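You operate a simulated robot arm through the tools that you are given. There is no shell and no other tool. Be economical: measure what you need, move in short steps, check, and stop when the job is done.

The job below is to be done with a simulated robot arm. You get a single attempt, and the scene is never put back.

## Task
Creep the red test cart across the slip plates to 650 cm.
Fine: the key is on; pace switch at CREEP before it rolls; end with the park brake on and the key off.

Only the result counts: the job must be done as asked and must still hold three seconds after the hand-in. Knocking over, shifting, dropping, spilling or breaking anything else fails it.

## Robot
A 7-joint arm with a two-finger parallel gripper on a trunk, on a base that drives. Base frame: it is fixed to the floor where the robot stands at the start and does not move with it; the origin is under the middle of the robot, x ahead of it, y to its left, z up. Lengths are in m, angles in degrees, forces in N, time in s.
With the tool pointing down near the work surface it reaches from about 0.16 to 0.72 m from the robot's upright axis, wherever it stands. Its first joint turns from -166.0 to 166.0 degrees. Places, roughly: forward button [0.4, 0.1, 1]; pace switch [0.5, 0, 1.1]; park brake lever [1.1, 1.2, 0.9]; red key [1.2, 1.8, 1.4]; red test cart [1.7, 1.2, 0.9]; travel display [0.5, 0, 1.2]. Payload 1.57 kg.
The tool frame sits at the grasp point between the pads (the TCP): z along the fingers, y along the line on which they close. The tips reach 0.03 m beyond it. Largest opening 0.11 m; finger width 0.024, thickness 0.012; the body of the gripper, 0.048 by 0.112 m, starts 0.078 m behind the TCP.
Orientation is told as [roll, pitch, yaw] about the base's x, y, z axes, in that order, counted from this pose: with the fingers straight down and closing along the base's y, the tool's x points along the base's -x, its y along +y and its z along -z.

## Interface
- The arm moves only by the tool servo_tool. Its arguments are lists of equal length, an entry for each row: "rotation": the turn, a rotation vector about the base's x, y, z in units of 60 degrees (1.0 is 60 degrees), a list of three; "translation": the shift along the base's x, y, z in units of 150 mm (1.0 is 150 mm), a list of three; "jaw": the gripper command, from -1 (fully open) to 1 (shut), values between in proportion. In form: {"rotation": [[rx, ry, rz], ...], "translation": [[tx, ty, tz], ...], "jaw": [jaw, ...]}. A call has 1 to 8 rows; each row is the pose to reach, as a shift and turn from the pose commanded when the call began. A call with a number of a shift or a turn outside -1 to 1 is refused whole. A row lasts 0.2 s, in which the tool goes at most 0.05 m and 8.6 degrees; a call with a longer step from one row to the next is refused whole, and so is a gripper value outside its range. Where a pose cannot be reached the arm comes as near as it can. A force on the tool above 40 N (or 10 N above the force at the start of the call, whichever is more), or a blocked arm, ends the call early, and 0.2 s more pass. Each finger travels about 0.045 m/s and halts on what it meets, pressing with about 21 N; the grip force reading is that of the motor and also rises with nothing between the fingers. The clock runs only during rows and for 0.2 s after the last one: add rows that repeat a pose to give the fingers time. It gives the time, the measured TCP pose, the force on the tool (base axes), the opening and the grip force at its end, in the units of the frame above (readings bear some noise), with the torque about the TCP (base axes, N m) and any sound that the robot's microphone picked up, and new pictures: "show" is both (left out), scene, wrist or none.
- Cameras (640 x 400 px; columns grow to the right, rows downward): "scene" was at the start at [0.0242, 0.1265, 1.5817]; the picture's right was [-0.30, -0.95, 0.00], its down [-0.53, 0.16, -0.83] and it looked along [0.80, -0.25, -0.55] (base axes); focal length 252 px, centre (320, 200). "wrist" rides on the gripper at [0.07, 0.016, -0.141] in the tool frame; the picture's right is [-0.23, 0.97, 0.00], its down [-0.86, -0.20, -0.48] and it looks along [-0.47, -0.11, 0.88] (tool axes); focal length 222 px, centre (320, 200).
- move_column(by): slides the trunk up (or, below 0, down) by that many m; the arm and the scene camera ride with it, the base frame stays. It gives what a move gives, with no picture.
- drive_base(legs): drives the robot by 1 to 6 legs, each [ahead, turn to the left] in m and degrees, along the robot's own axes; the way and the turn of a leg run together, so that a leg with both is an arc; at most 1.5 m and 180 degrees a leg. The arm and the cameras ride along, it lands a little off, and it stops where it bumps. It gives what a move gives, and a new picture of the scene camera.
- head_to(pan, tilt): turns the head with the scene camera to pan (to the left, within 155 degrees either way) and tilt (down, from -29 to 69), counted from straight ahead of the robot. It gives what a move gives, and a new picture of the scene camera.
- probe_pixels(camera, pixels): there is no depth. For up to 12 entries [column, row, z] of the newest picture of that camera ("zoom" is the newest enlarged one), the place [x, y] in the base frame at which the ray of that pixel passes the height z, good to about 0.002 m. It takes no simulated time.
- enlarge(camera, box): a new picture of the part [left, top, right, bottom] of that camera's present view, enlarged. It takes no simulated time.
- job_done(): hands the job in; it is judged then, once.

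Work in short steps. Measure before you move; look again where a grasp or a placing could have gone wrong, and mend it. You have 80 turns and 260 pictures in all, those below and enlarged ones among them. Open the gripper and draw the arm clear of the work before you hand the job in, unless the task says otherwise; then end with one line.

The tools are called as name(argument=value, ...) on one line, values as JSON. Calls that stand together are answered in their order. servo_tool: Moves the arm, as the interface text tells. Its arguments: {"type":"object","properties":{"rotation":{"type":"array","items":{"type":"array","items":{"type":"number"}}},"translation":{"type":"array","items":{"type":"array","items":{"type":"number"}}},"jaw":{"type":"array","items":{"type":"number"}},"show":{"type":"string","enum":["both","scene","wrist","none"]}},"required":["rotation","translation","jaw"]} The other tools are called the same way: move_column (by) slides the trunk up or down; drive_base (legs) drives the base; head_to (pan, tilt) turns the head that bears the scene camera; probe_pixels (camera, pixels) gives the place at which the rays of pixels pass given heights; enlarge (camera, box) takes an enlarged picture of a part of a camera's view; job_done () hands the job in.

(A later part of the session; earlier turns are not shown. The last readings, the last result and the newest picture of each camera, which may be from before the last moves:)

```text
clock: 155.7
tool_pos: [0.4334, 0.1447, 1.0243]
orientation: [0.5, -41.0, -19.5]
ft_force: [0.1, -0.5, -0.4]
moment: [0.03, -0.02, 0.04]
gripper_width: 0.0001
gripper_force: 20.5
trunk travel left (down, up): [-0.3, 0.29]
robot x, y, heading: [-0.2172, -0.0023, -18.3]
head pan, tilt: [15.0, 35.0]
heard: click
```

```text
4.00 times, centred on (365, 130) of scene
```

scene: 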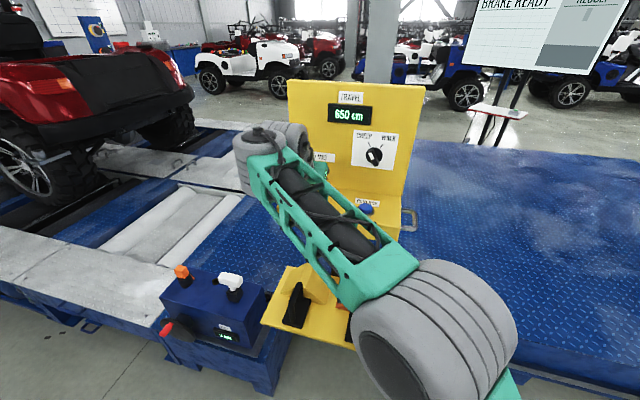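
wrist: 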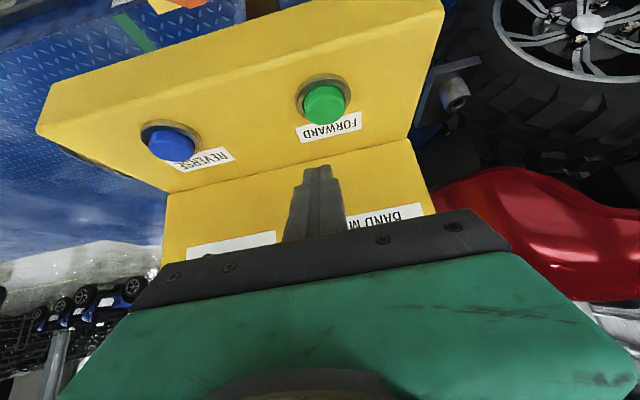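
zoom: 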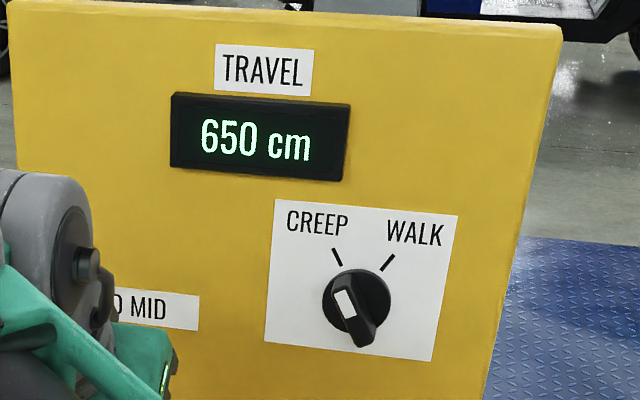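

It's still 650. I'll retract the arm and drive along the bench to the cart's new lever position (l≈2.81).

servo_tool(rotation=[[0, 0, 0], [0, 0, 0], [0, 0, 0], [0, 0, 0], [0, 0, 0], [0, 0, 0]], translation=[[0, 0, 0.2], [-0.15, 0, 0.4], [-0.35, -0.1, 0.6], [-0.55, -0.25, 0.75], [-0.75, -0.4, 0.9], [-0.9, -0.5, 1.0]], jaw=[1, 1, 0.5, 0, 0, 0], show="none")

drive_base(legs=[[-0.25, 0], [0, 90], [1.44, 0], [1.44, 0], [0, -90]])

head_to(pan=15, tilt=30)

```text
clock: 157.1
tool_pos: [0.2951, 0.0672, 1.1623]
orientation: [0.4, -41.0, -19.5]
ft_force: [0.1, 0.5, -0.4]
moment: [-0.03, 0.0, -0.06]
gripper_width: 0.055
gripper_force: 0.0
out of reach, approached as far as the arm can: row 5, 6
trunk travel left (down, up): [-0.3, 0.29]
robot x, y, heading: [-0.2169, 0.0004, -18.3]
head pan, tilt: [15.0, 35.0]
```

```text
clock: 180.1
tool_pos: [0.9007, 2.8938, 1.1645]
orientation: [0.5, -40.9, -20.0]
ft_force: [-0.2, 0.4, -0.4]
moment: [0.01, 0.01, 0.03]
gripper_width: 0.0549
gripper_force: 0.0
trunk travel left (down, up): [-0.3, 0.29]
robot x, y, heading: [0.3889, 2.8268, -18.5]
head pan, tilt: [15.0, 35.0]
```

scene: 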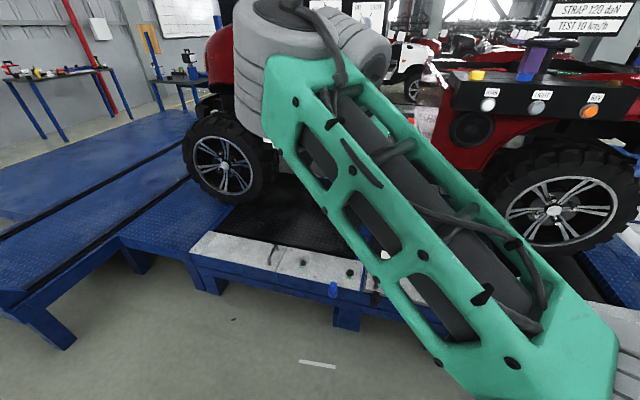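

```text
clock: 180.8
tool_pos: [0.9008, 2.8933, 1.1642]
orientation: [0.5, -40.9, -19.9]
ft_force: [0.4, 0.7, 0.8]
moment: [0.01, -0.03, 0.01]
gripper_width: 0.0548
gripper_force: 0.1
trunk travel left (down, up): [-0.3, 0.29]
robot x, y, heading: [0.3901, 2.8246, -18.7]
head pan, tilt: [15.0, 30.0]
```

scene: 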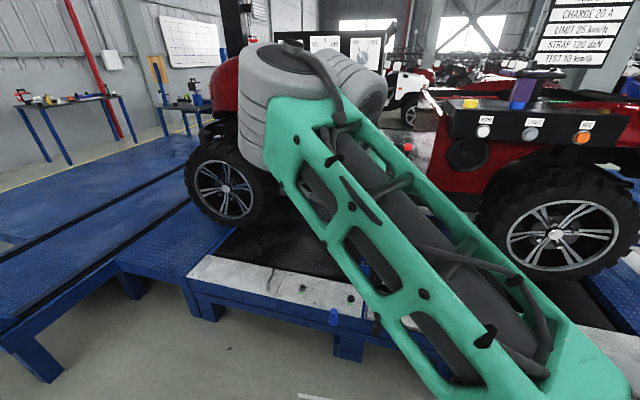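

I'm at l=2.807. I'll check where the blue and black pegs on the bench edge are, before approaching.

head_to(pan=20, tilt=55)

enlarge(camera="scene", box=[200, 60, 440, 260])

```text
clock: 181.7
tool_pos: [0.9001, 2.8939, 1.164]
orientation: [0.5, -41.1, -19.8]
ft_force: [-0.9, 0.6, 0.5]
moment: [0.0, -0.03, -0.01]
gripper_width: 0.0552
gripper_force: 0.1
trunk travel left (down, up): [-0.3, 0.29]
robot x, y, heading: [0.3911, 2.8223, -18.5]
head pan, tilt: [20.0, 55.0]
```

scene: 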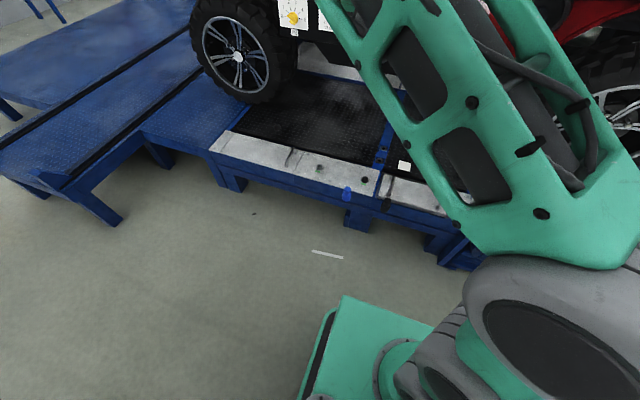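

```text
2.00 times, centred on (320, 160) of scene
```

zoom: 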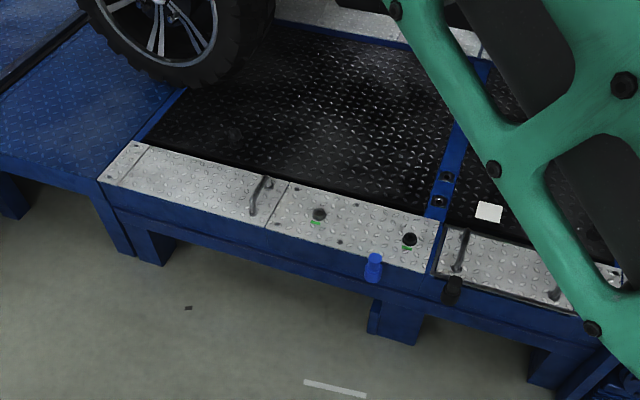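

probe_pixels(camera="scene", pixels=[[347, 194, 0.5], [386, 206, 0.5], [345, 297, 0.7], [345, 297, 0.4], [433, 326, 0.7], [433, 326, 0.4], [250, 170, 0.5], [212, 150, 0.55], [373, 203, 0.55]])

```text
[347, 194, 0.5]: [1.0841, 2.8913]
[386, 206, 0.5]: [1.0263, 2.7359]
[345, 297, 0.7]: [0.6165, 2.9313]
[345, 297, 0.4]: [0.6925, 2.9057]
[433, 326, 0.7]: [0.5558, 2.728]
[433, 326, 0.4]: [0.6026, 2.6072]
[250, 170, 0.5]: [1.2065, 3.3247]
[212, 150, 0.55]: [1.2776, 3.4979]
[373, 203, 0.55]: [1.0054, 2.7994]
```

The pegs sit at the bench edge (black one at l≈2.92), so I'll shift 0.11 m rearward to keep the base clear of them. Then I'll lower the trunk and approach.

drive_base(legs=[[0, -90], [0.11, 0], [0, 90.5]])

move_column(by=-0.13)

drive_base(legs=[[0.35, 0]])

head_to(pan=18, tilt=30)

```text
clock: 190.5
tool_pos: [0.8657, 2.7893, 1.1626]
orientation: [0.5, -40.9, -19.8]
ft_force: [-0.3, -0.5, -0.1]
moment: [-0.01, 0.02, 0.03]
gripper_width: 0.0551
gripper_force: 0.0
trunk travel left (down, up): [-0.3, 0.29]
robot x, y, heading: [0.3556, 2.7177, -18.6]
head pan, tilt: [20.0, 55.0]
```

scene: 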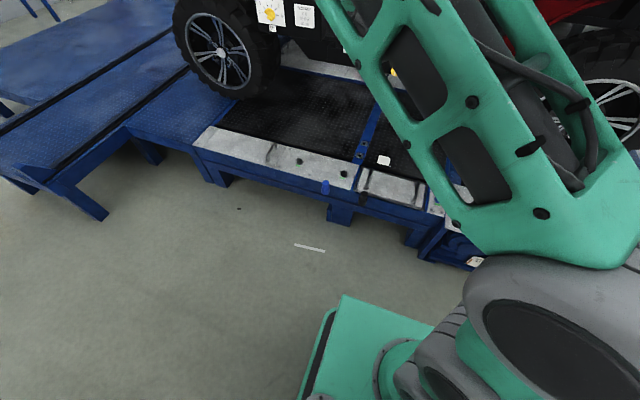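

```text
clock: 192.1
tool_pos: [0.8664, 2.7891, 1.0342]
orientation: [0.6, -41.0, -19.9]
ft_force: [0.3, 0.2, 1.1]
moment: [0.0, -0.01, 0.0]
gripper_width: 0.0551
gripper_force: 0.0
trunk travel left (down, up): [-0.17, 0.42]
robot x, y, heading: [0.355, 2.7225, -18.4]
head pan, tilt: [20.0, 55.0]
```

```text
clock: 194.3
tool_pos: [1.1957, 2.6762, 1.0356]
orientation: [0.4, -41.0, -20.1]
ft_force: [-0.1, 0.7, 0.8]
moment: [0.02, 0.0, -0.01]
gripper_width: 0.055
gripper_force: 0.1
trunk travel left (down, up): [-0.17, 0.42]
robot x, y, heading: [0.6892, 2.6107, -18.7]
head pan, tilt: [20.0, 55.0]
```

scene: 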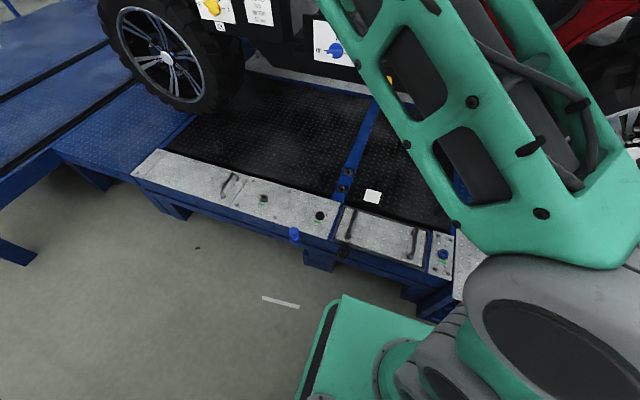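

```text
clock: 195.2
tool_pos: [1.1964, 2.6767, 1.0338]
orientation: [0.5, -41.0, -20.0]
ft_force: [-0.1, 0.1, 0.3]
moment: [-0.01, 0.02, 0.01]
gripper_width: 0.0549
gripper_force: 0.1
trunk travel left (down, up): [-0.17, 0.42]
robot x, y, heading: [0.6843, 2.6066, -18.7]
head pan, tilt: [18.0, 30.0]
```

scene: 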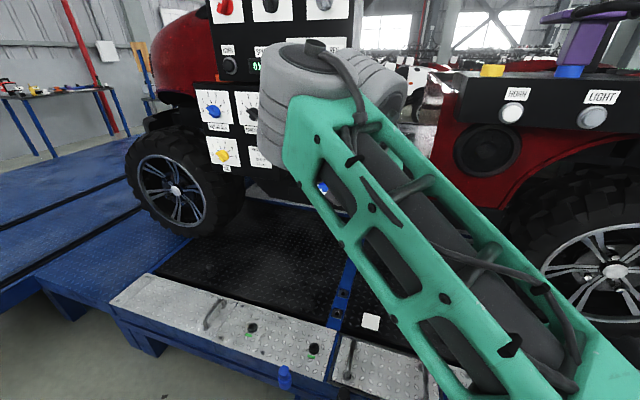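

I'll bring the tool in front of the lever's expected place (l≈2.886) and look.

servo_tool(rotation=[[0, 0, 0], [0, 0, 0], [0, 0, 0], [0, 0, 0], [0, 0, 0]], translation=[[0.15, -0.1, -0.14], [0.3, -0.2, -0.28], [0.45, -0.3, -0.42], [0.637, -0.41, -0.56], [0.637, -0.41, -0.56]], jaw=[-0.3, -0.3, -0.3, -0.3, -0.3])

enlarge(camera="wrist", box=[220, 90, 420, 215])

```text
clock: 196.4
tool_pos: [1.2926, 2.6147, 0.9497]
orientation: [0.6, -41.0, -20.0]
ft_force: [0.2, -0.6, 0.5]
moment: [0.0, 0.01, 0.0]
gripper_width: 0.0716
gripper_force: 0.1
trunk travel left (down, up): [-0.17, 0.42]
robot x, y, heading: [0.6813, 2.6095, -18.7]
head pan, tilt: [18.0, 30.0]
```

scene: 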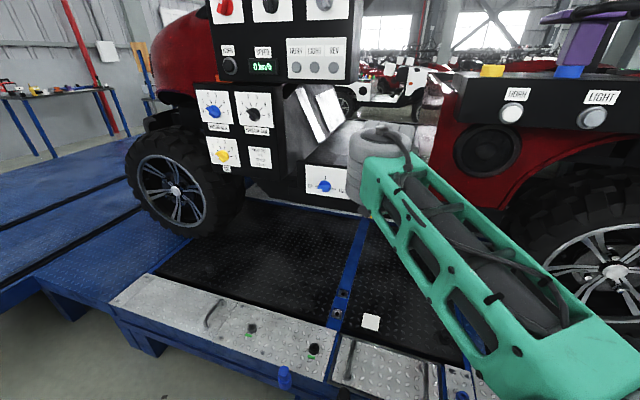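
wrist: 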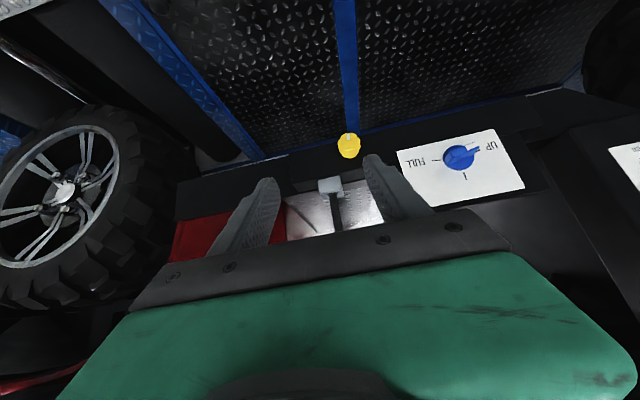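

```text
3.20 times, centred on (320, 152) of wrist
```

zoom: 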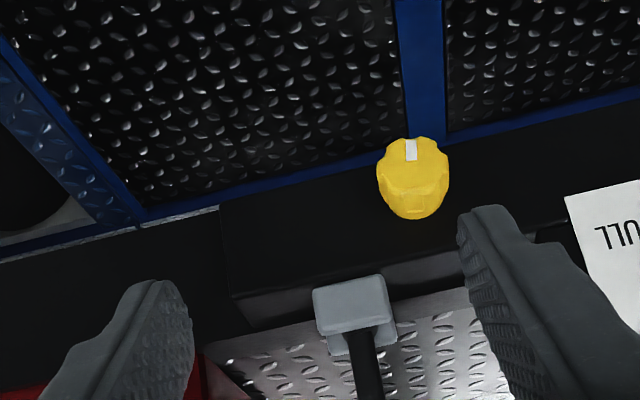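

The lever is centred between the fingers. I'll advance 0.22 m in two chained moves.

servo_tool(rotation=[[0, 0, 0], [0, 0, 0], [0, 0, 0], [0, 0, 0]], translation=[[0.3, -0.098, 0], [0.6, -0.196, 0], [0.9, -0.293, 0], [0.9, -0.293, 0]], jaw=[-0.3, -0.3, -0.3, -0.3], show="none")

servo_tool(rotation=[[0, 0, 0], [0, 0, 0], [0, 0, 0]], translation=[[0.24, -0.078, 0], [0.48, -0.156, 0], [0.48, -0.156, 0]], jaw=[-0.3, -0.3, -0.3])

enlarge(camera="wrist", box=[220, 90, 420, 215])

```text
clock: 197.4
tool_pos: [1.4273, 2.5708, 0.9471]
orientation: [0.5, -40.9, -20.0]
ft_force: [0.3, 0.3, -0.1]
moment: [0.02, 0.01, 0.0]
gripper_width: 0.0713
gripper_force: 0.1
trunk travel left (down, up): [-0.17, 0.42]
robot x, y, heading: [0.6859, 2.6069, -18.5]
head pan, tilt: [18.0, 30.0]
```

```text
clock: 198.2
tool_pos: [1.4641, 2.5632, 0.9182]
orientation: [0.7, -41.0, -20.1]
ft_force: [0.2, -0.7, -0.5]
moment: [-0.02, -0.01, 0.03]
gripper_width: 0.0712
gripper_force: 0.1
out of reach, approached as far as the arm can: row 1, 2, 3
trunk travel left (down, up): [-0.17, 0.42]
robot x, y, heading: [0.6877, 2.6081, -18.8]
head pan, tilt: [18.0, 30.0]
```

scene: 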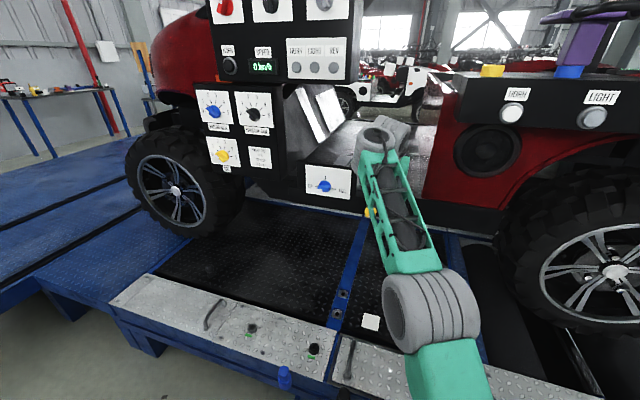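
wrist: 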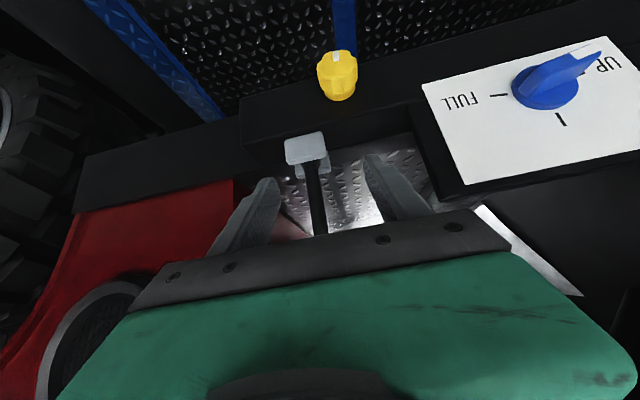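

```text
3.20 times, centred on (320, 152) of wrist
```

zoom: 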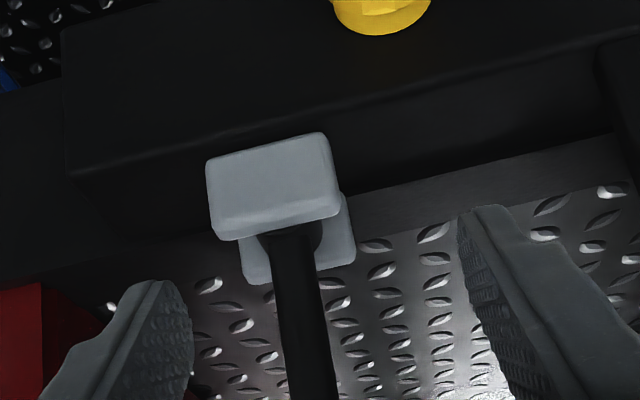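

The arm is at full stretch (TCP h=0.60, needs about 0.645). It drifted down, so the shoulder is below the wrist and raising the trunk 0.08 m gains reach; then I'll advance and lower.

move_column(by=0.08)

servo_tool(rotation=[[0, 0, 0], [0, 0, 0], [0, 0, 0], [0, 0, 0]], translation=[[0.12, -0.04, -0.1], [0.25, -0.08, -0.25], [0.32, -0.1, -0.35], [0.32, -0.1, -0.35]], jaw=[-0.3, -0.3, -0.3, -0.3])

enlarge(camera="wrist", box=[220, 90, 420, 215])

```text
clock: 199.4
tool_pos: [1.4636, 2.5643, 0.9975]
orientation: [0.6, -41.0, -20.0]
ft_force: [0.4, -0.1, 0.1]
moment: [0.0, -0.01, 0.01]
gripper_width: 0.0717
gripper_force: 0.2
trunk travel left (down, up): [-0.25, 0.34]
robot x, y, heading: [0.6829, 2.6068, -18.7]
head pan, tilt: [18.0, 30.0]
```

```text
clock: 200.4
tool_pos: [1.5048, 2.5539, 0.9406]
orientation: [0.7, -40.9, -20.0]
ft_force: [-0.3, -0.2, 0.3]
moment: [0.02, -0.02, 0.02]
gripper_width: 0.0716
gripper_force: 0.1
out of reach, approached as far as the arm can: row 1, 2, 3, 4
trunk travel left (down, up): [-0.25, 0.34]
robot x, y, heading: [0.6799, 2.6076, -18.7]
head pan, tilt: [18.0, 30.0]
```

scene: 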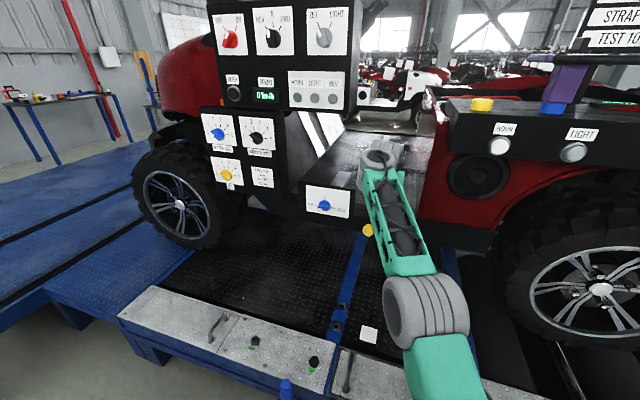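
wrist: 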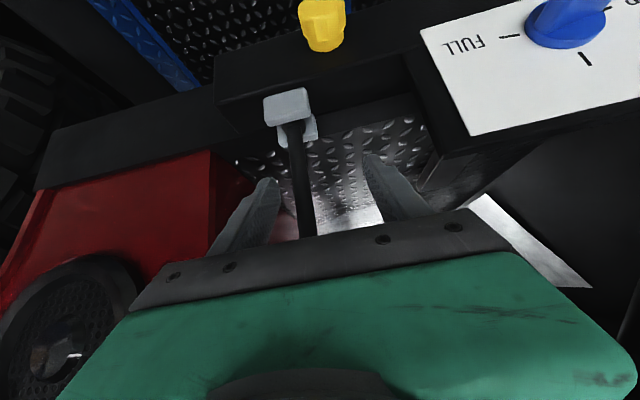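

```text
3.20 times, centred on (320, 152) of wrist
```

zoom: 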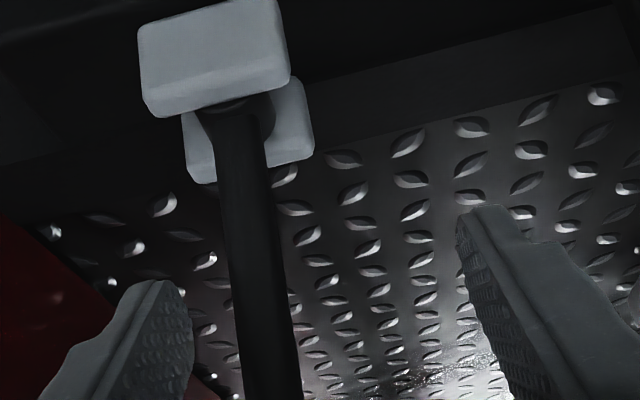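

The shaft is between the fingers at TCP depth. I'll narrow the jaw and pull the lever rearward about 70 mm to set the brake.

servo_tool(rotation=[[0, 0, 0], [0, 0, 0], [0, 0, 0], [0, 0, 0], [0, 0, 0], [0, 0, 0], [0, 0, 0], [0, 0, 0]], translation=[[0, 0, 0], [0, 0, 0], [0, 0, 0], [-0.04, -0.12, 0], [-0.08, -0.24, 0], [-0.12, -0.36, 0], [-0.15, -0.46, 0], [-0.15, -0.46, 0]], jaw=[0.55, 0.55, 0.55, 0.55, 0.55, 0.55, 0.55, 0.55])

enlarge(camera="wrist", box=[220, 50, 420, 215])

```text
clock: 202.2
tool_pos: [1.4809, 2.4838, 0.9392]
orientation: [0.5, -41.1, -20.0]
ft_force: [-1.8, 0.8, 0.9]
moment: [0.04, -0.08, 0.06]
gripper_width: 0.0251
gripper_force: 0.5
trunk travel left (down, up): [-0.25, 0.34]
robot x, y, heading: [0.6865, 2.6066, -18.5]
head pan, tilt: [18.0, 30.0]
```

scene: 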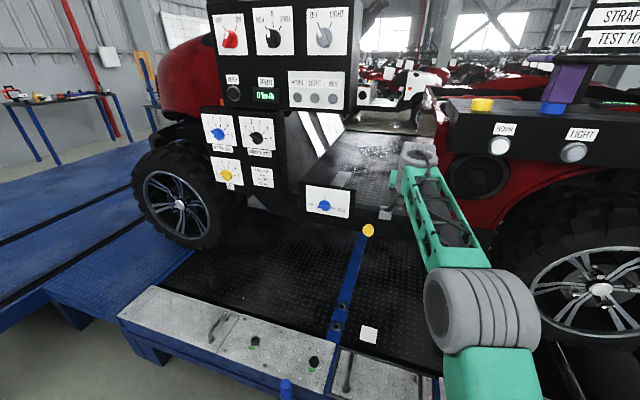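
wrist: 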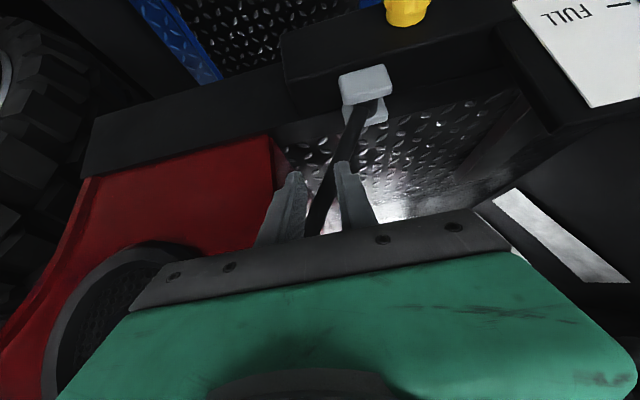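

```text
2.42 times, centred on (320, 132) of wrist
```

zoom: 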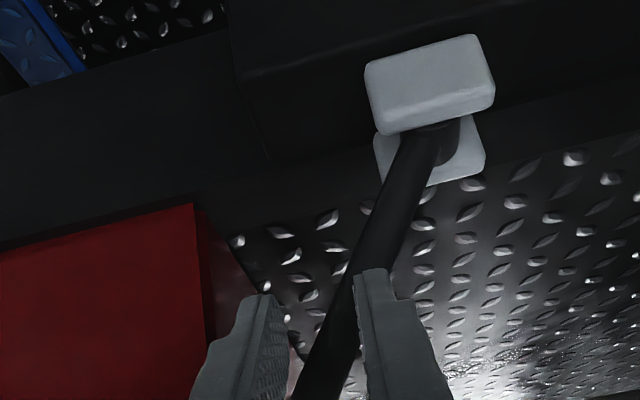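

The lever moved easily. I'll continue rearward until its stop.

servo_tool(rotation=[[0, 0, 0], [0, 0, 0], [0, 0, 0], [0, 0, 0]], translation=[[-0.02, -0.06, 0], [-0.04, -0.12, 0], [-0.06, -0.185, 0], [-0.06, -0.185, 0]], jaw=[0.55, 0.55, 0.55, 0.55])

enlarge(camera="wrist", box=[220, 50, 420, 215])

```text
clock: 203.1
tool_pos: [1.4709, 2.4636, 0.9422]
orientation: [0.5, -41.1, -19.3]
ft_force: [-9.1, 9.0, 2.5]
moment: [0.18, 0.08, 0.47]
gripper_width: 0.0297
gripper_force: 3.4
trunk travel left (down, up): [-0.25, 0.34]
robot x, y, heading: [0.6799, 2.6117, -18.0]
head pan, tilt: [18.0, 30.0]
stopped in row 4: the force on the tool passed its limit at 50 N (the readings are from after the stop); the commanded pose is now the measured one
```

scene: 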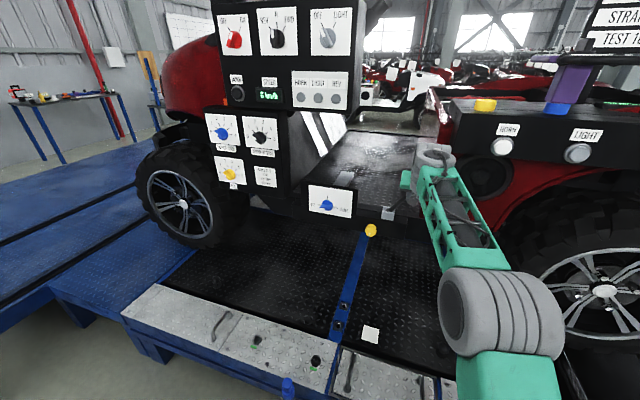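
wrist: 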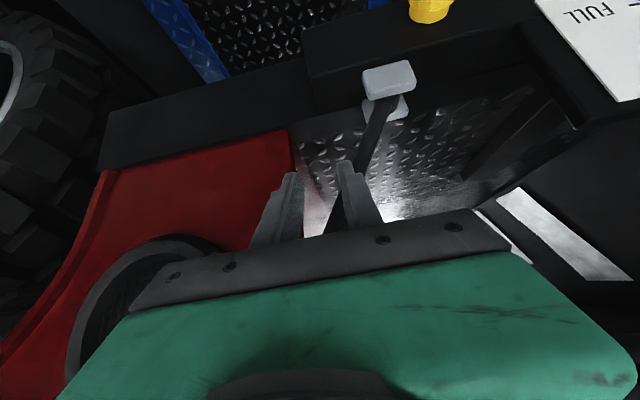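

```text
2.42 times, centred on (320, 132) of wrist
```

zoom: 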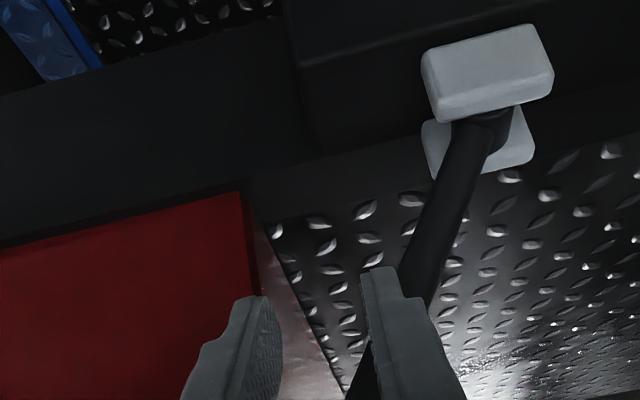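

A 50 N stop was reached. I'll open the jaw, withdraw straight back, and check the lever angle.

servo_tool(rotation=[[0, 0, 0], [0, 0, 0], [0, 0, 0], [0, 0, 0], [0, 0, 0], [0, 0, 0], [0, 0, 0], [0, 0, 0]], translation=[[0.01, 0.04, 0], [0.01, 0.04, 0], [-0.2, 0.1, 0], [-0.4, 0.16, 0], [-0.6, 0.23, 0.02], [-0.8, 0.29, 0.04], [-1.0, 0.36, 0.05], [-1.0, 0.36, 0.05]], jaw=[0.0, 0.0, 0, 0, 0, 0, 0, 0])

enlarge(camera="scene", box=[360, 110, 488, 240])

enlarge(camera="wrist", box=[220, 60, 420, 215])

```text
clock: 204.9
tool_pos: [1.3216, 2.5159, 0.9484]
orientation: [0.6, -41.0, -19.4]
ft_force: [-0.3, 0.3, -1.1]
moment: [-0.02, 0.0, -0.02]
gripper_width: 0.0551
gripper_force: 0.0
trunk travel left (down, up): [-0.25, 0.34]
robot x, y, heading: [0.6825, 2.6106, -18.5]
head pan, tilt: [18.0, 30.0]
```

scene: 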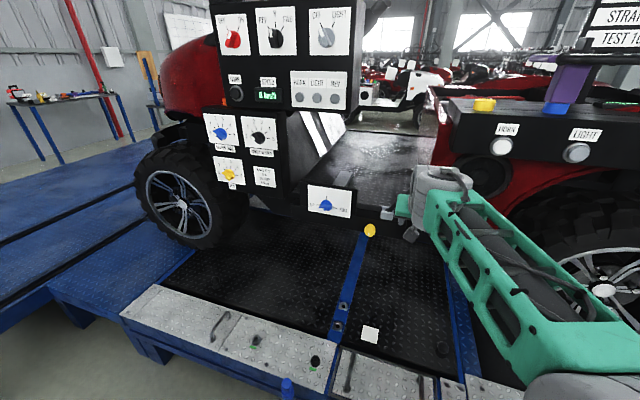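
wrist: 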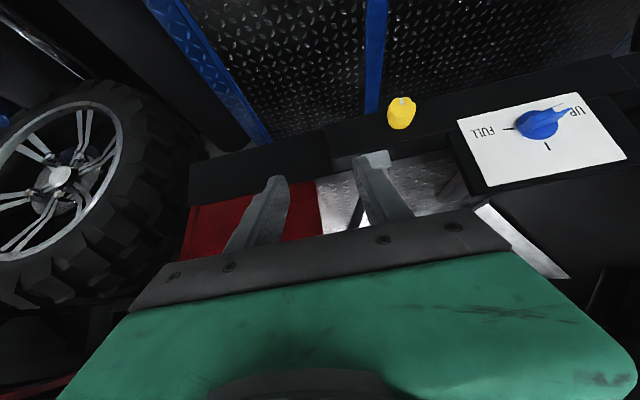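

```text
3.08 times, centred on (424, 175) of scene
```

zoom: 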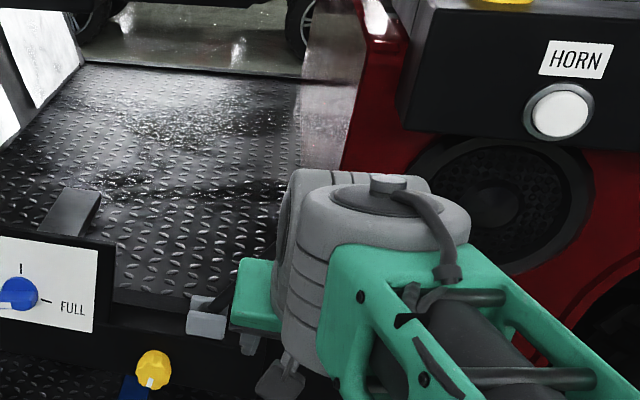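

```text
2.58 times, centred on (320, 138) of wrist
```

zoom: 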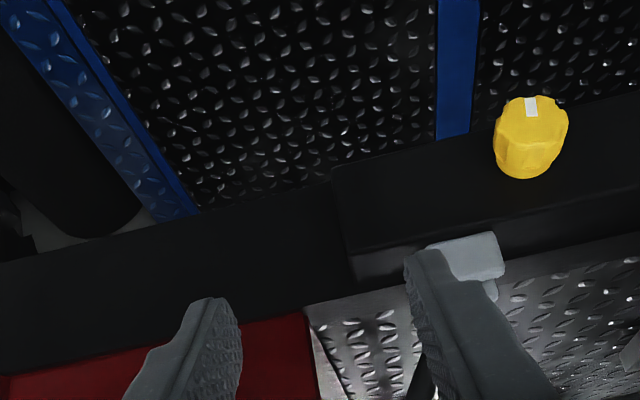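

The lever's view is blocked. I'll back off, raise the trunk, and move to the key (expected near x 1.64, y 3.04, z 1.37), checking the lever on the way.

drive_base(legs=[[-0.25, 0]])

move_column(by=0.33)

drive_base(legs=[[0, 90], [0.6, 0], [0, -90]])

head_to(pan=-25, tilt=35)

```text
clock: 206.7
tool_pos: [1.0853, 2.5952, 0.9488]
orientation: [0.5, -40.9, -19.4]
ft_force: [0.5, 0.4, 0.2]
moment: [0.01, 0.0, -0.01]
gripper_width: 0.0551
gripper_force: 0.1
trunk travel left (down, up): [-0.25, 0.34]
robot x, y, heading: [0.4462, 2.6857, -18.2]
head pan, tilt: [18.0, 30.0]
```

scene: 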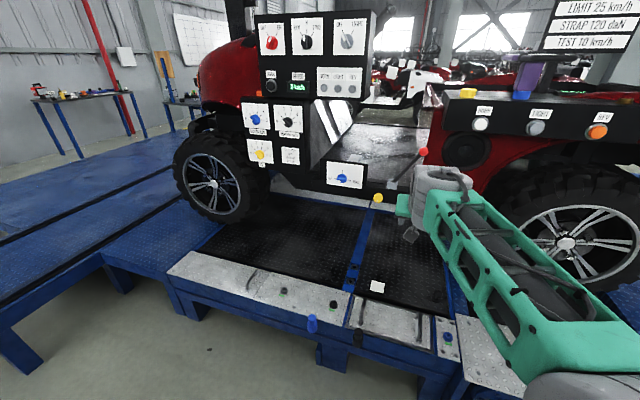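

```text
clock: 209.9
tool_pos: [1.0869, 2.593, 1.2773]
orientation: [0.4, -40.8, -19.4]
ft_force: [-0.2, 0.3, 0.1]
moment: [-0.04, 0.01, -0.03]
gripper_width: 0.0551
gripper_force: 0.1
trunk travel left (down, up): [-0.58, 0.01]
robot x, y, heading: [0.4486, 2.6871, -18.4]
head pan, tilt: [18.0, 30.0]
```

```text
clock: 220.9
tool_pos: [1.2806, 3.1179, 1.2776]
orientation: [0.6, -40.9, -21.9]
ft_force: [0.4, 0.0, -0.2]
moment: [-0.05, -0.02, 0.01]
gripper_width: 0.0549
gripper_force: 0.1
trunk travel left (down, up): [-0.58, 0.01]
robot x, y, heading: [0.6462, 3.2391, -20.8]
head pan, tilt: [18.0, 30.0]
```

scene: 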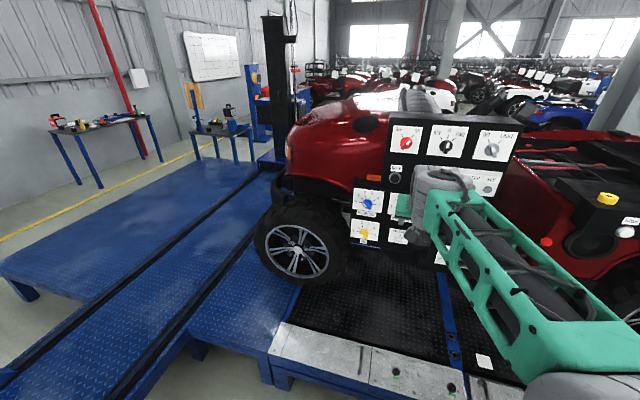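

```text
clock: 222.0
tool_pos: [1.2808, 3.1182, 1.2774]
orientation: [0.5, -41.0, -22.0]
ft_force: [-0.7, -0.5, -0.3]
moment: [0.0, 0.02, 0.02]
gripper_width: 0.0547
gripper_force: 0.0
trunk travel left (down, up): [-0.58, 0.01]
robot x, y, heading: [0.6458, 3.2381, -21.0]
head pan, tilt: [-25.0, 35.0]
```

scene: 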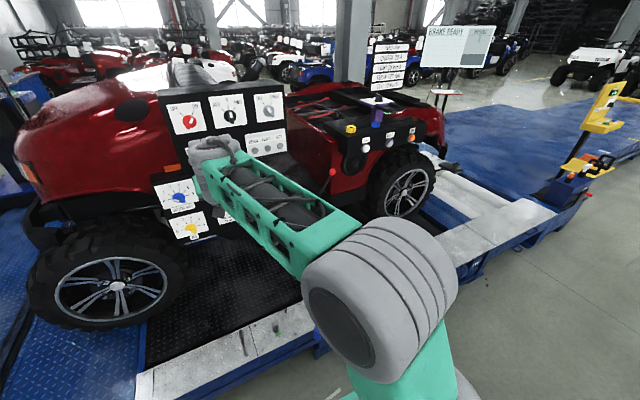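

The ball is at (333,172), leaning rearward again. I'll probe it and zoom on the key panel.

probe_pixels(camera="scene", pixels=[[333, 172, 0.98], [333, 172, 1.0], [333, 172, 1.02], [189, 121, 1.35], [189, 121, 1.37], [189, 121, 1.4]])

enlarge(camera="scene", box=[150, 80, 310, 180])

enlarge(camera="scene", box=[280, 140, 392, 220])

```text
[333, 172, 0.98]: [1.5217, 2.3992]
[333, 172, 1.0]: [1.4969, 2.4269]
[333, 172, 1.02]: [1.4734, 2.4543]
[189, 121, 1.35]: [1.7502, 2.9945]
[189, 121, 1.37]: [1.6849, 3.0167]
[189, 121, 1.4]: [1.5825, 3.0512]
```

```text
4.00 times, centred on (230, 130) of scene
```

zoom: 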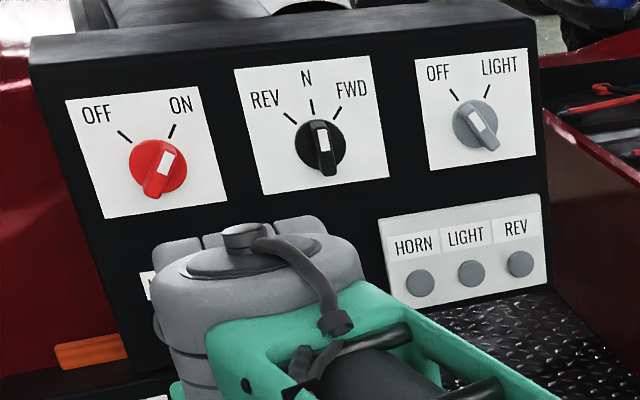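

```text
5.00 times, centred on (336, 180) of scene
```

zoom: 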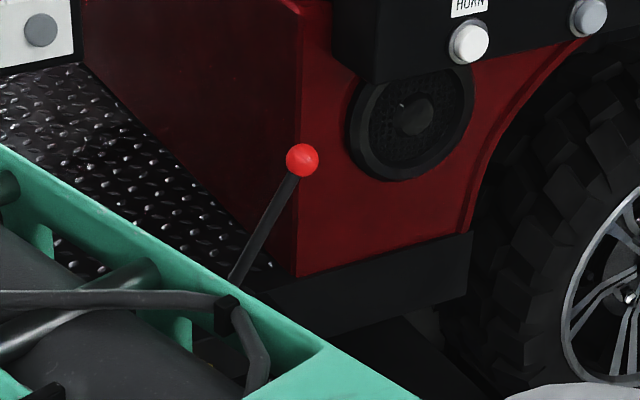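

The brake lever is back at its original ON angle (ball l≈2.77). The key is ON, at about (1.637,3.036,1.383). I'll raise the arm, shut the jaw, and drive up to it.

servo_tool(rotation=[[0, 0, 0], [0, 0, 0], [0, 0, 0], [0, 0, 0], [0, 0, 0], [0, 0, 0]], translation=[[-0.1, 0, 0.2], [-0.2, 0, 0.4], [-0.3, 0, 0.6], [-0.4, 0.0, 0.8], [-0.5, 0, 0.95], [-0.5, 0, 0.95]], jaw=[1, 1, 1, 1, 1, 1], show="none")

drive_base(legs=[[0, 2.5], [0.22, 0]])

servo_tool(rotation=[[0, 0, 0]], translation=[[0, 0, 0]], jaw=[1], show="wrist")

```text
clock: 223.4
tool_pos: [1.2066, 3.1166, 1.4195]
orientation: [0.5, -40.9, -21.9]
ft_force: [-0.9, 0.1, 0.6]
moment: [0.02, 0.0, -0.01]
gripper_width: 0.0001
gripper_force: 20.8
trunk travel left (down, up): [-0.58, 0.01]
robot x, y, heading: [0.647, 3.2368, -21.0]
head pan, tilt: [-25.0, 35.0]
```

```text
clock: 225.5
tool_pos: [1.4201, 3.071, 1.4194]
orientation: [0.5, -40.9, -19.6]
ft_force: [-0.9, -0.1, -0.2]
moment: [0.0, -0.01, -0.01]
gripper_width: 0.0
gripper_force: 21.6
trunk travel left (down, up): [-0.58, 0.01]
robot x, y, heading: [0.8557, 3.171, -18.5]
head pan, tilt: [-25.0, 35.0]
```

scene: 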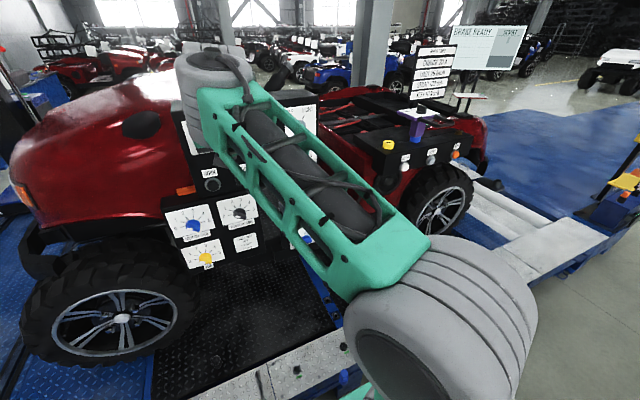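

```text
clock: 225.9
tool_pos: [1.4203, 3.0702, 1.4186]
orientation: [0.5, -40.9, -19.7]
ft_force: [0.5, -0.4, -0.3]
moment: [0.02, 0.01, -0.01]
gripper_width: 0.0001
gripper_force: 20.7
trunk travel left (down, up): [-0.58, 0.01]
robot x, y, heading: [0.8546, 3.169, -18.2]
head pan, tilt: [-25.0, 35.0]
```

wrist: 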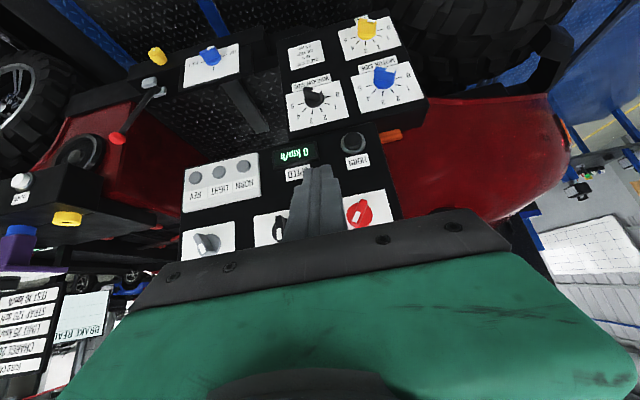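

I'll probe the key ray from here to refine its position.

probe_pixels(camera="wrist", pixels=[[359, 212, 1.36], [359, 212, 1.38], [359, 212, 1.4], [352, 143, 1.2], [352, 143, 1.25]])

enlarge(camera="wrist", box=[280, 120, 440, 220])

```text
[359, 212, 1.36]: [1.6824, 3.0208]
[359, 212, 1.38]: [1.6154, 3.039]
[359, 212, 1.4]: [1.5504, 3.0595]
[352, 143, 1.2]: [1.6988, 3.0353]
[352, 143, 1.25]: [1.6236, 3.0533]
```

```text
4.00 times, centred on (360, 170) of wrist
```

zoom: 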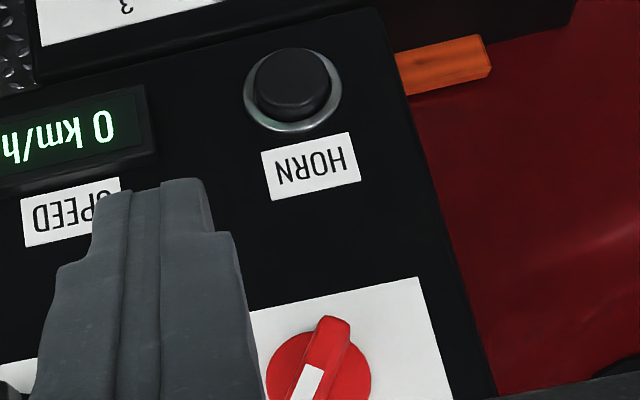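

The key is at about (1.634,3.034,1.377). I'll go to a spot just right of it and short of contact, the same relative pose that worked on the pace knob.

servo_tool(rotation=[[0, 0, 0], [0, 0, 0], [0, 0, 0], [0, 0, 0], [0, 0, 0]], translation=[[0.1, -0.25, 0], [0.3, -0.43, 0], [0.6, -0.43, -0.05], [0.88, -0.43, -0.1], [0.88, -0.43, -0.1]], jaw=[1, 1, 1, 1, 1], show="wrist")

enlarge(camera="wrist", box=[280, 100, 440, 200])

```text
clock: 227.1
tool_pos: [1.5508, 3.0081, 1.404]
orientation: [0.5, -40.9, -19.6]
ft_force: [0.4, -0.4, 0.9]
moment: [-0.04, 0.02, -0.02]
gripper_width: 0.0
gripper_force: 21.0
trunk travel left (down, up): [-0.58, 0.01]
robot x, y, heading: [0.8545, 3.1709, -18.5]
head pan, tilt: [-25.0, 35.0]
```

wrist: 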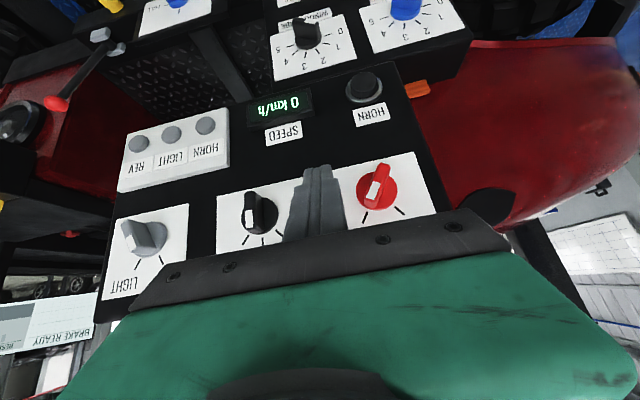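

```text
4.00 times, centred on (360, 150) of wrist
```

zoom: 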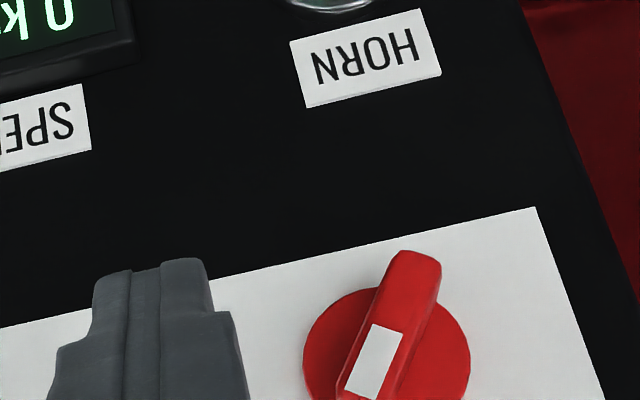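

probe_pixels(camera="wrist", pixels=[[376, 186, 1.36], [376, 186, 1.38], [376, 186, 1.4]])

```text
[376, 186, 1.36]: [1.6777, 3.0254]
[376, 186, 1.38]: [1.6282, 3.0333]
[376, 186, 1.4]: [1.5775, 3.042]
```

The estimates agree on z≈1.38. I'll advance 33 mm, then push left in small steps.

servo_tool(rotation=[[0, 0, 0], [0, 0, 0], [0, 0, 0], [0, 0, 0], [0, 0, 0], [0, 0, 0], [0, 0, 0]], translation=[[0.11, -0.035, 0], [0.21, -0.068, 0], [0.21, -0.068, 0], [0.23, -0.006, 0], [0.25, 0.056, 0], [0.27, 0.12, 0], [0.27, 0.12, 0]], jaw=[1, 1, 1, 1, 1, 1, 1], show="wrist")

enlarge(camera="wrist", box=[260, 100, 420, 200])

```text
clock: 228.7
tool_pos: [1.5877, 3.0311, 1.3987]
orientation: [0.4, -40.8, -19.5]
ft_force: [-0.4, -0.8, -0.6]
moment: [-0.01, 0.0, 0.01]
gripper_width: 0.0
gripper_force: 21.0
out of reach, approached as far as the arm can: row 6, 7
trunk travel left (down, up): [-0.58, 0.01]
robot x, y, heading: [0.8528, 3.1684, -18.5]
head pan, tilt: [-25.0, 35.0]
```

wrist: 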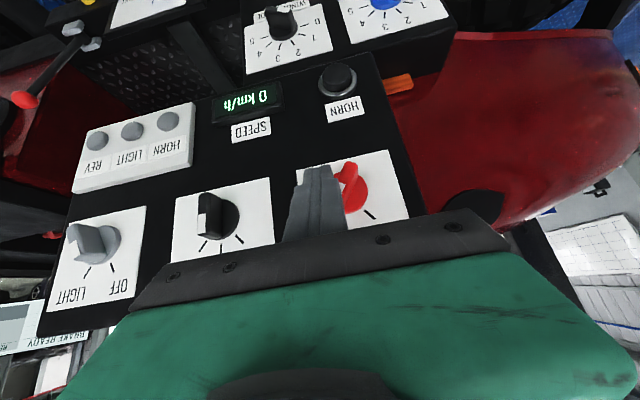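

```text
4.00 times, centred on (340, 150) of wrist
```

zoom: 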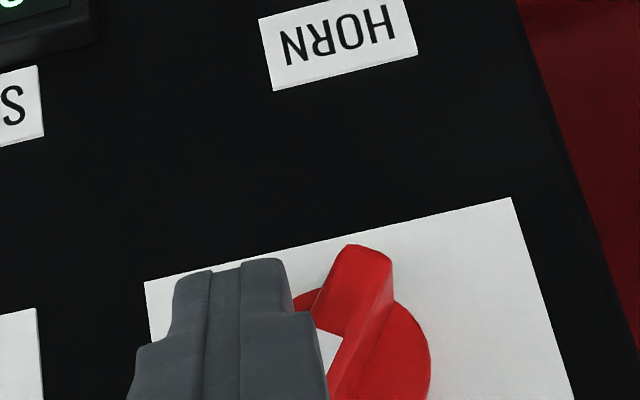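

There's no contact yet, and the tip seems slightly low or short. I'll probe again for better triangulation.

probe_pixels(camera="wrist", pixels=[[351.5, 186, 1.36], [351.5, 186, 1.38], [351.5, 186, 1.4], [338, 79, 1.2], [338, 79, 1.25], [343, 110, 1.25]])

enlarge(camera="scene", box=[140, 60, 332, 180])

```text
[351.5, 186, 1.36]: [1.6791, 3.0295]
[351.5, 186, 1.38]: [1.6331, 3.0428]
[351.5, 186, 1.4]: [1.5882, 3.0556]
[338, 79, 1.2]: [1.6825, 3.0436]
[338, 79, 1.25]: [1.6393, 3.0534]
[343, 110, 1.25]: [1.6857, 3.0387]
```

```text
3.33 times, centred on (236, 120) of scene
5 turns are left
```

zoom: 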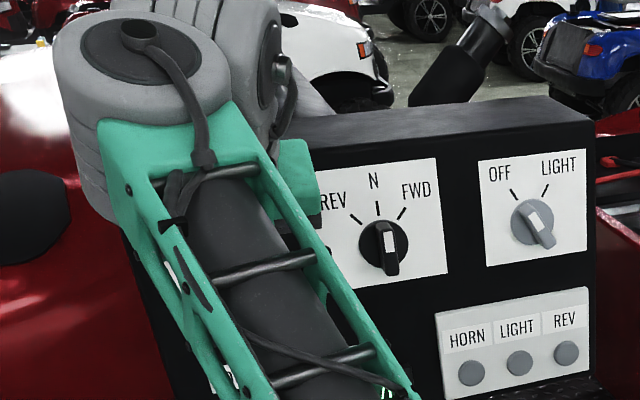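

Combined rays put the key at h≈0.640, z≈1.369, so I'm 28 mm short. I'll step right, drive forward 30 mm, then push left.

servo_tool(rotation=[[0, 0, 0], [0, 0, 0]], translation=[[-0.052, -0.159, 0], [-0.052, -0.159, 0]], jaw=[1, 1], show="none")

drive_base(legs=[[0.03, 0]])

servo_tool(rotation=[[0, 0, 0], [0, 0, 0], [0, 0, 0], [0, 0, 0], [0, 0, 0], [0, 0, 0]], translation=[[0, 0, -0.01], [0.03, 0.09, -0.02], [0.06, 0.18, -0.02], [0.085, 0.26, -0.02], [0.107, 0.33, -0.02], [0.107, 0.33, -0.02]], jaw=[1, 1, 1, 1, 1, 1], show="wrist")

enlarge(camera="wrist", box=[260, 100, 420, 200])

```text
clock: 229.3
tool_pos: [1.5803, 3.0069, 1.3988]
orientation: [0.5, -40.9, -19.4]
ft_force: [0.1, -0.5, 0.9]
moment: [0.0, -0.01, -0.02]
gripper_width: 0.0001
gripper_force: 20.8
trunk travel left (down, up): [-0.58, 0.01]
robot x, y, heading: [0.8514, 3.1728, -18.4]
head pan, tilt: [-25.0, 35.0]
```

```text
clock: 230.1
tool_pos: [1.61, 2.9972, 1.398]
orientation: [0.4, -40.7, -19.4]
ft_force: [0.4, -0.1, -0.1]
moment: [0.03, 0.02, -0.01]
gripper_width: 0.0
gripper_force: 20.8
trunk travel left (down, up): [-0.58, 0.01]
robot x, y, heading: [0.8862, 3.1596, -18.6]
head pan, tilt: [-25.0, 35.0]
```

scene: 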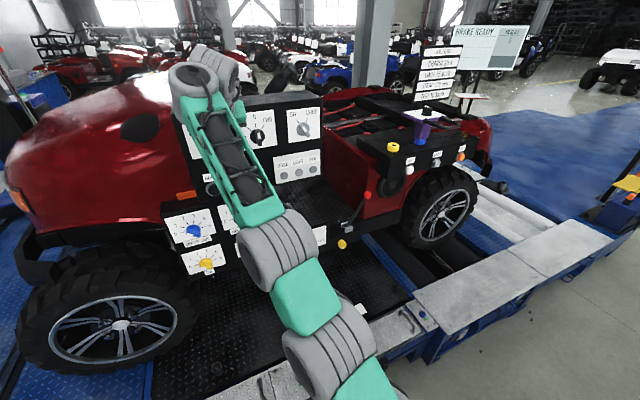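

```text
clock: 231.3
tool_pos: [1.6159, 3.0212, 1.3965]
orientation: [1.0, -41.2, -20.9]
ft_force: [-15.3, -18.1, -0.2]
moment: [-0.43, 0.21, -0.16]
gripper_width: 0.0
gripper_force: 20.9
out of reach, approached as far as the arm can: row 5
trunk travel left (down, up): [-0.58, 0.01]
robot x, y, heading: [0.8827, 3.1586, -18.9]
head pan, tilt: [-25.0, 35.0]
stopped in row 5: the force on the tool passed its limit at 43 N (the readings are from after the stop); the commanded pose is now the measured one
```

wrist: 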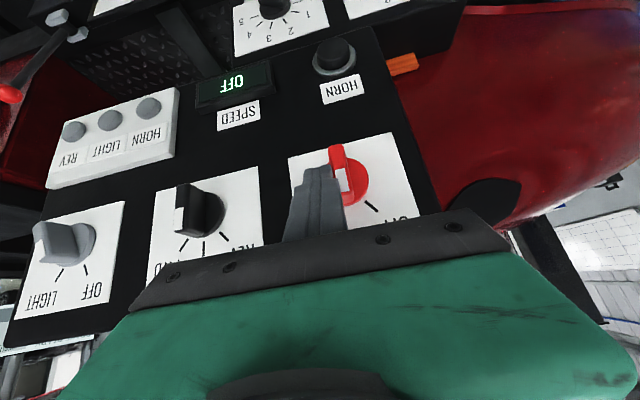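

```text
4.00 times, centred on (340, 150) of wrist
4 turns are left
```

zoom: 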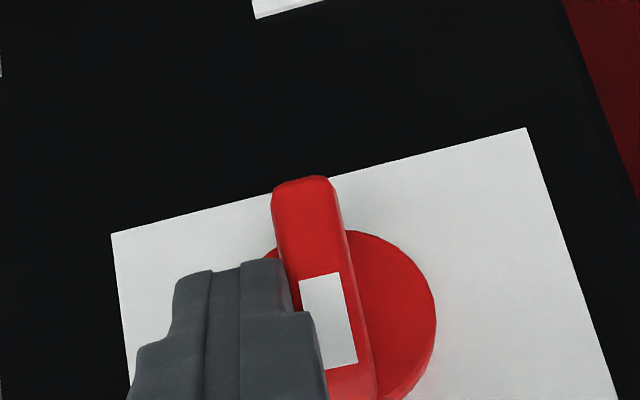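

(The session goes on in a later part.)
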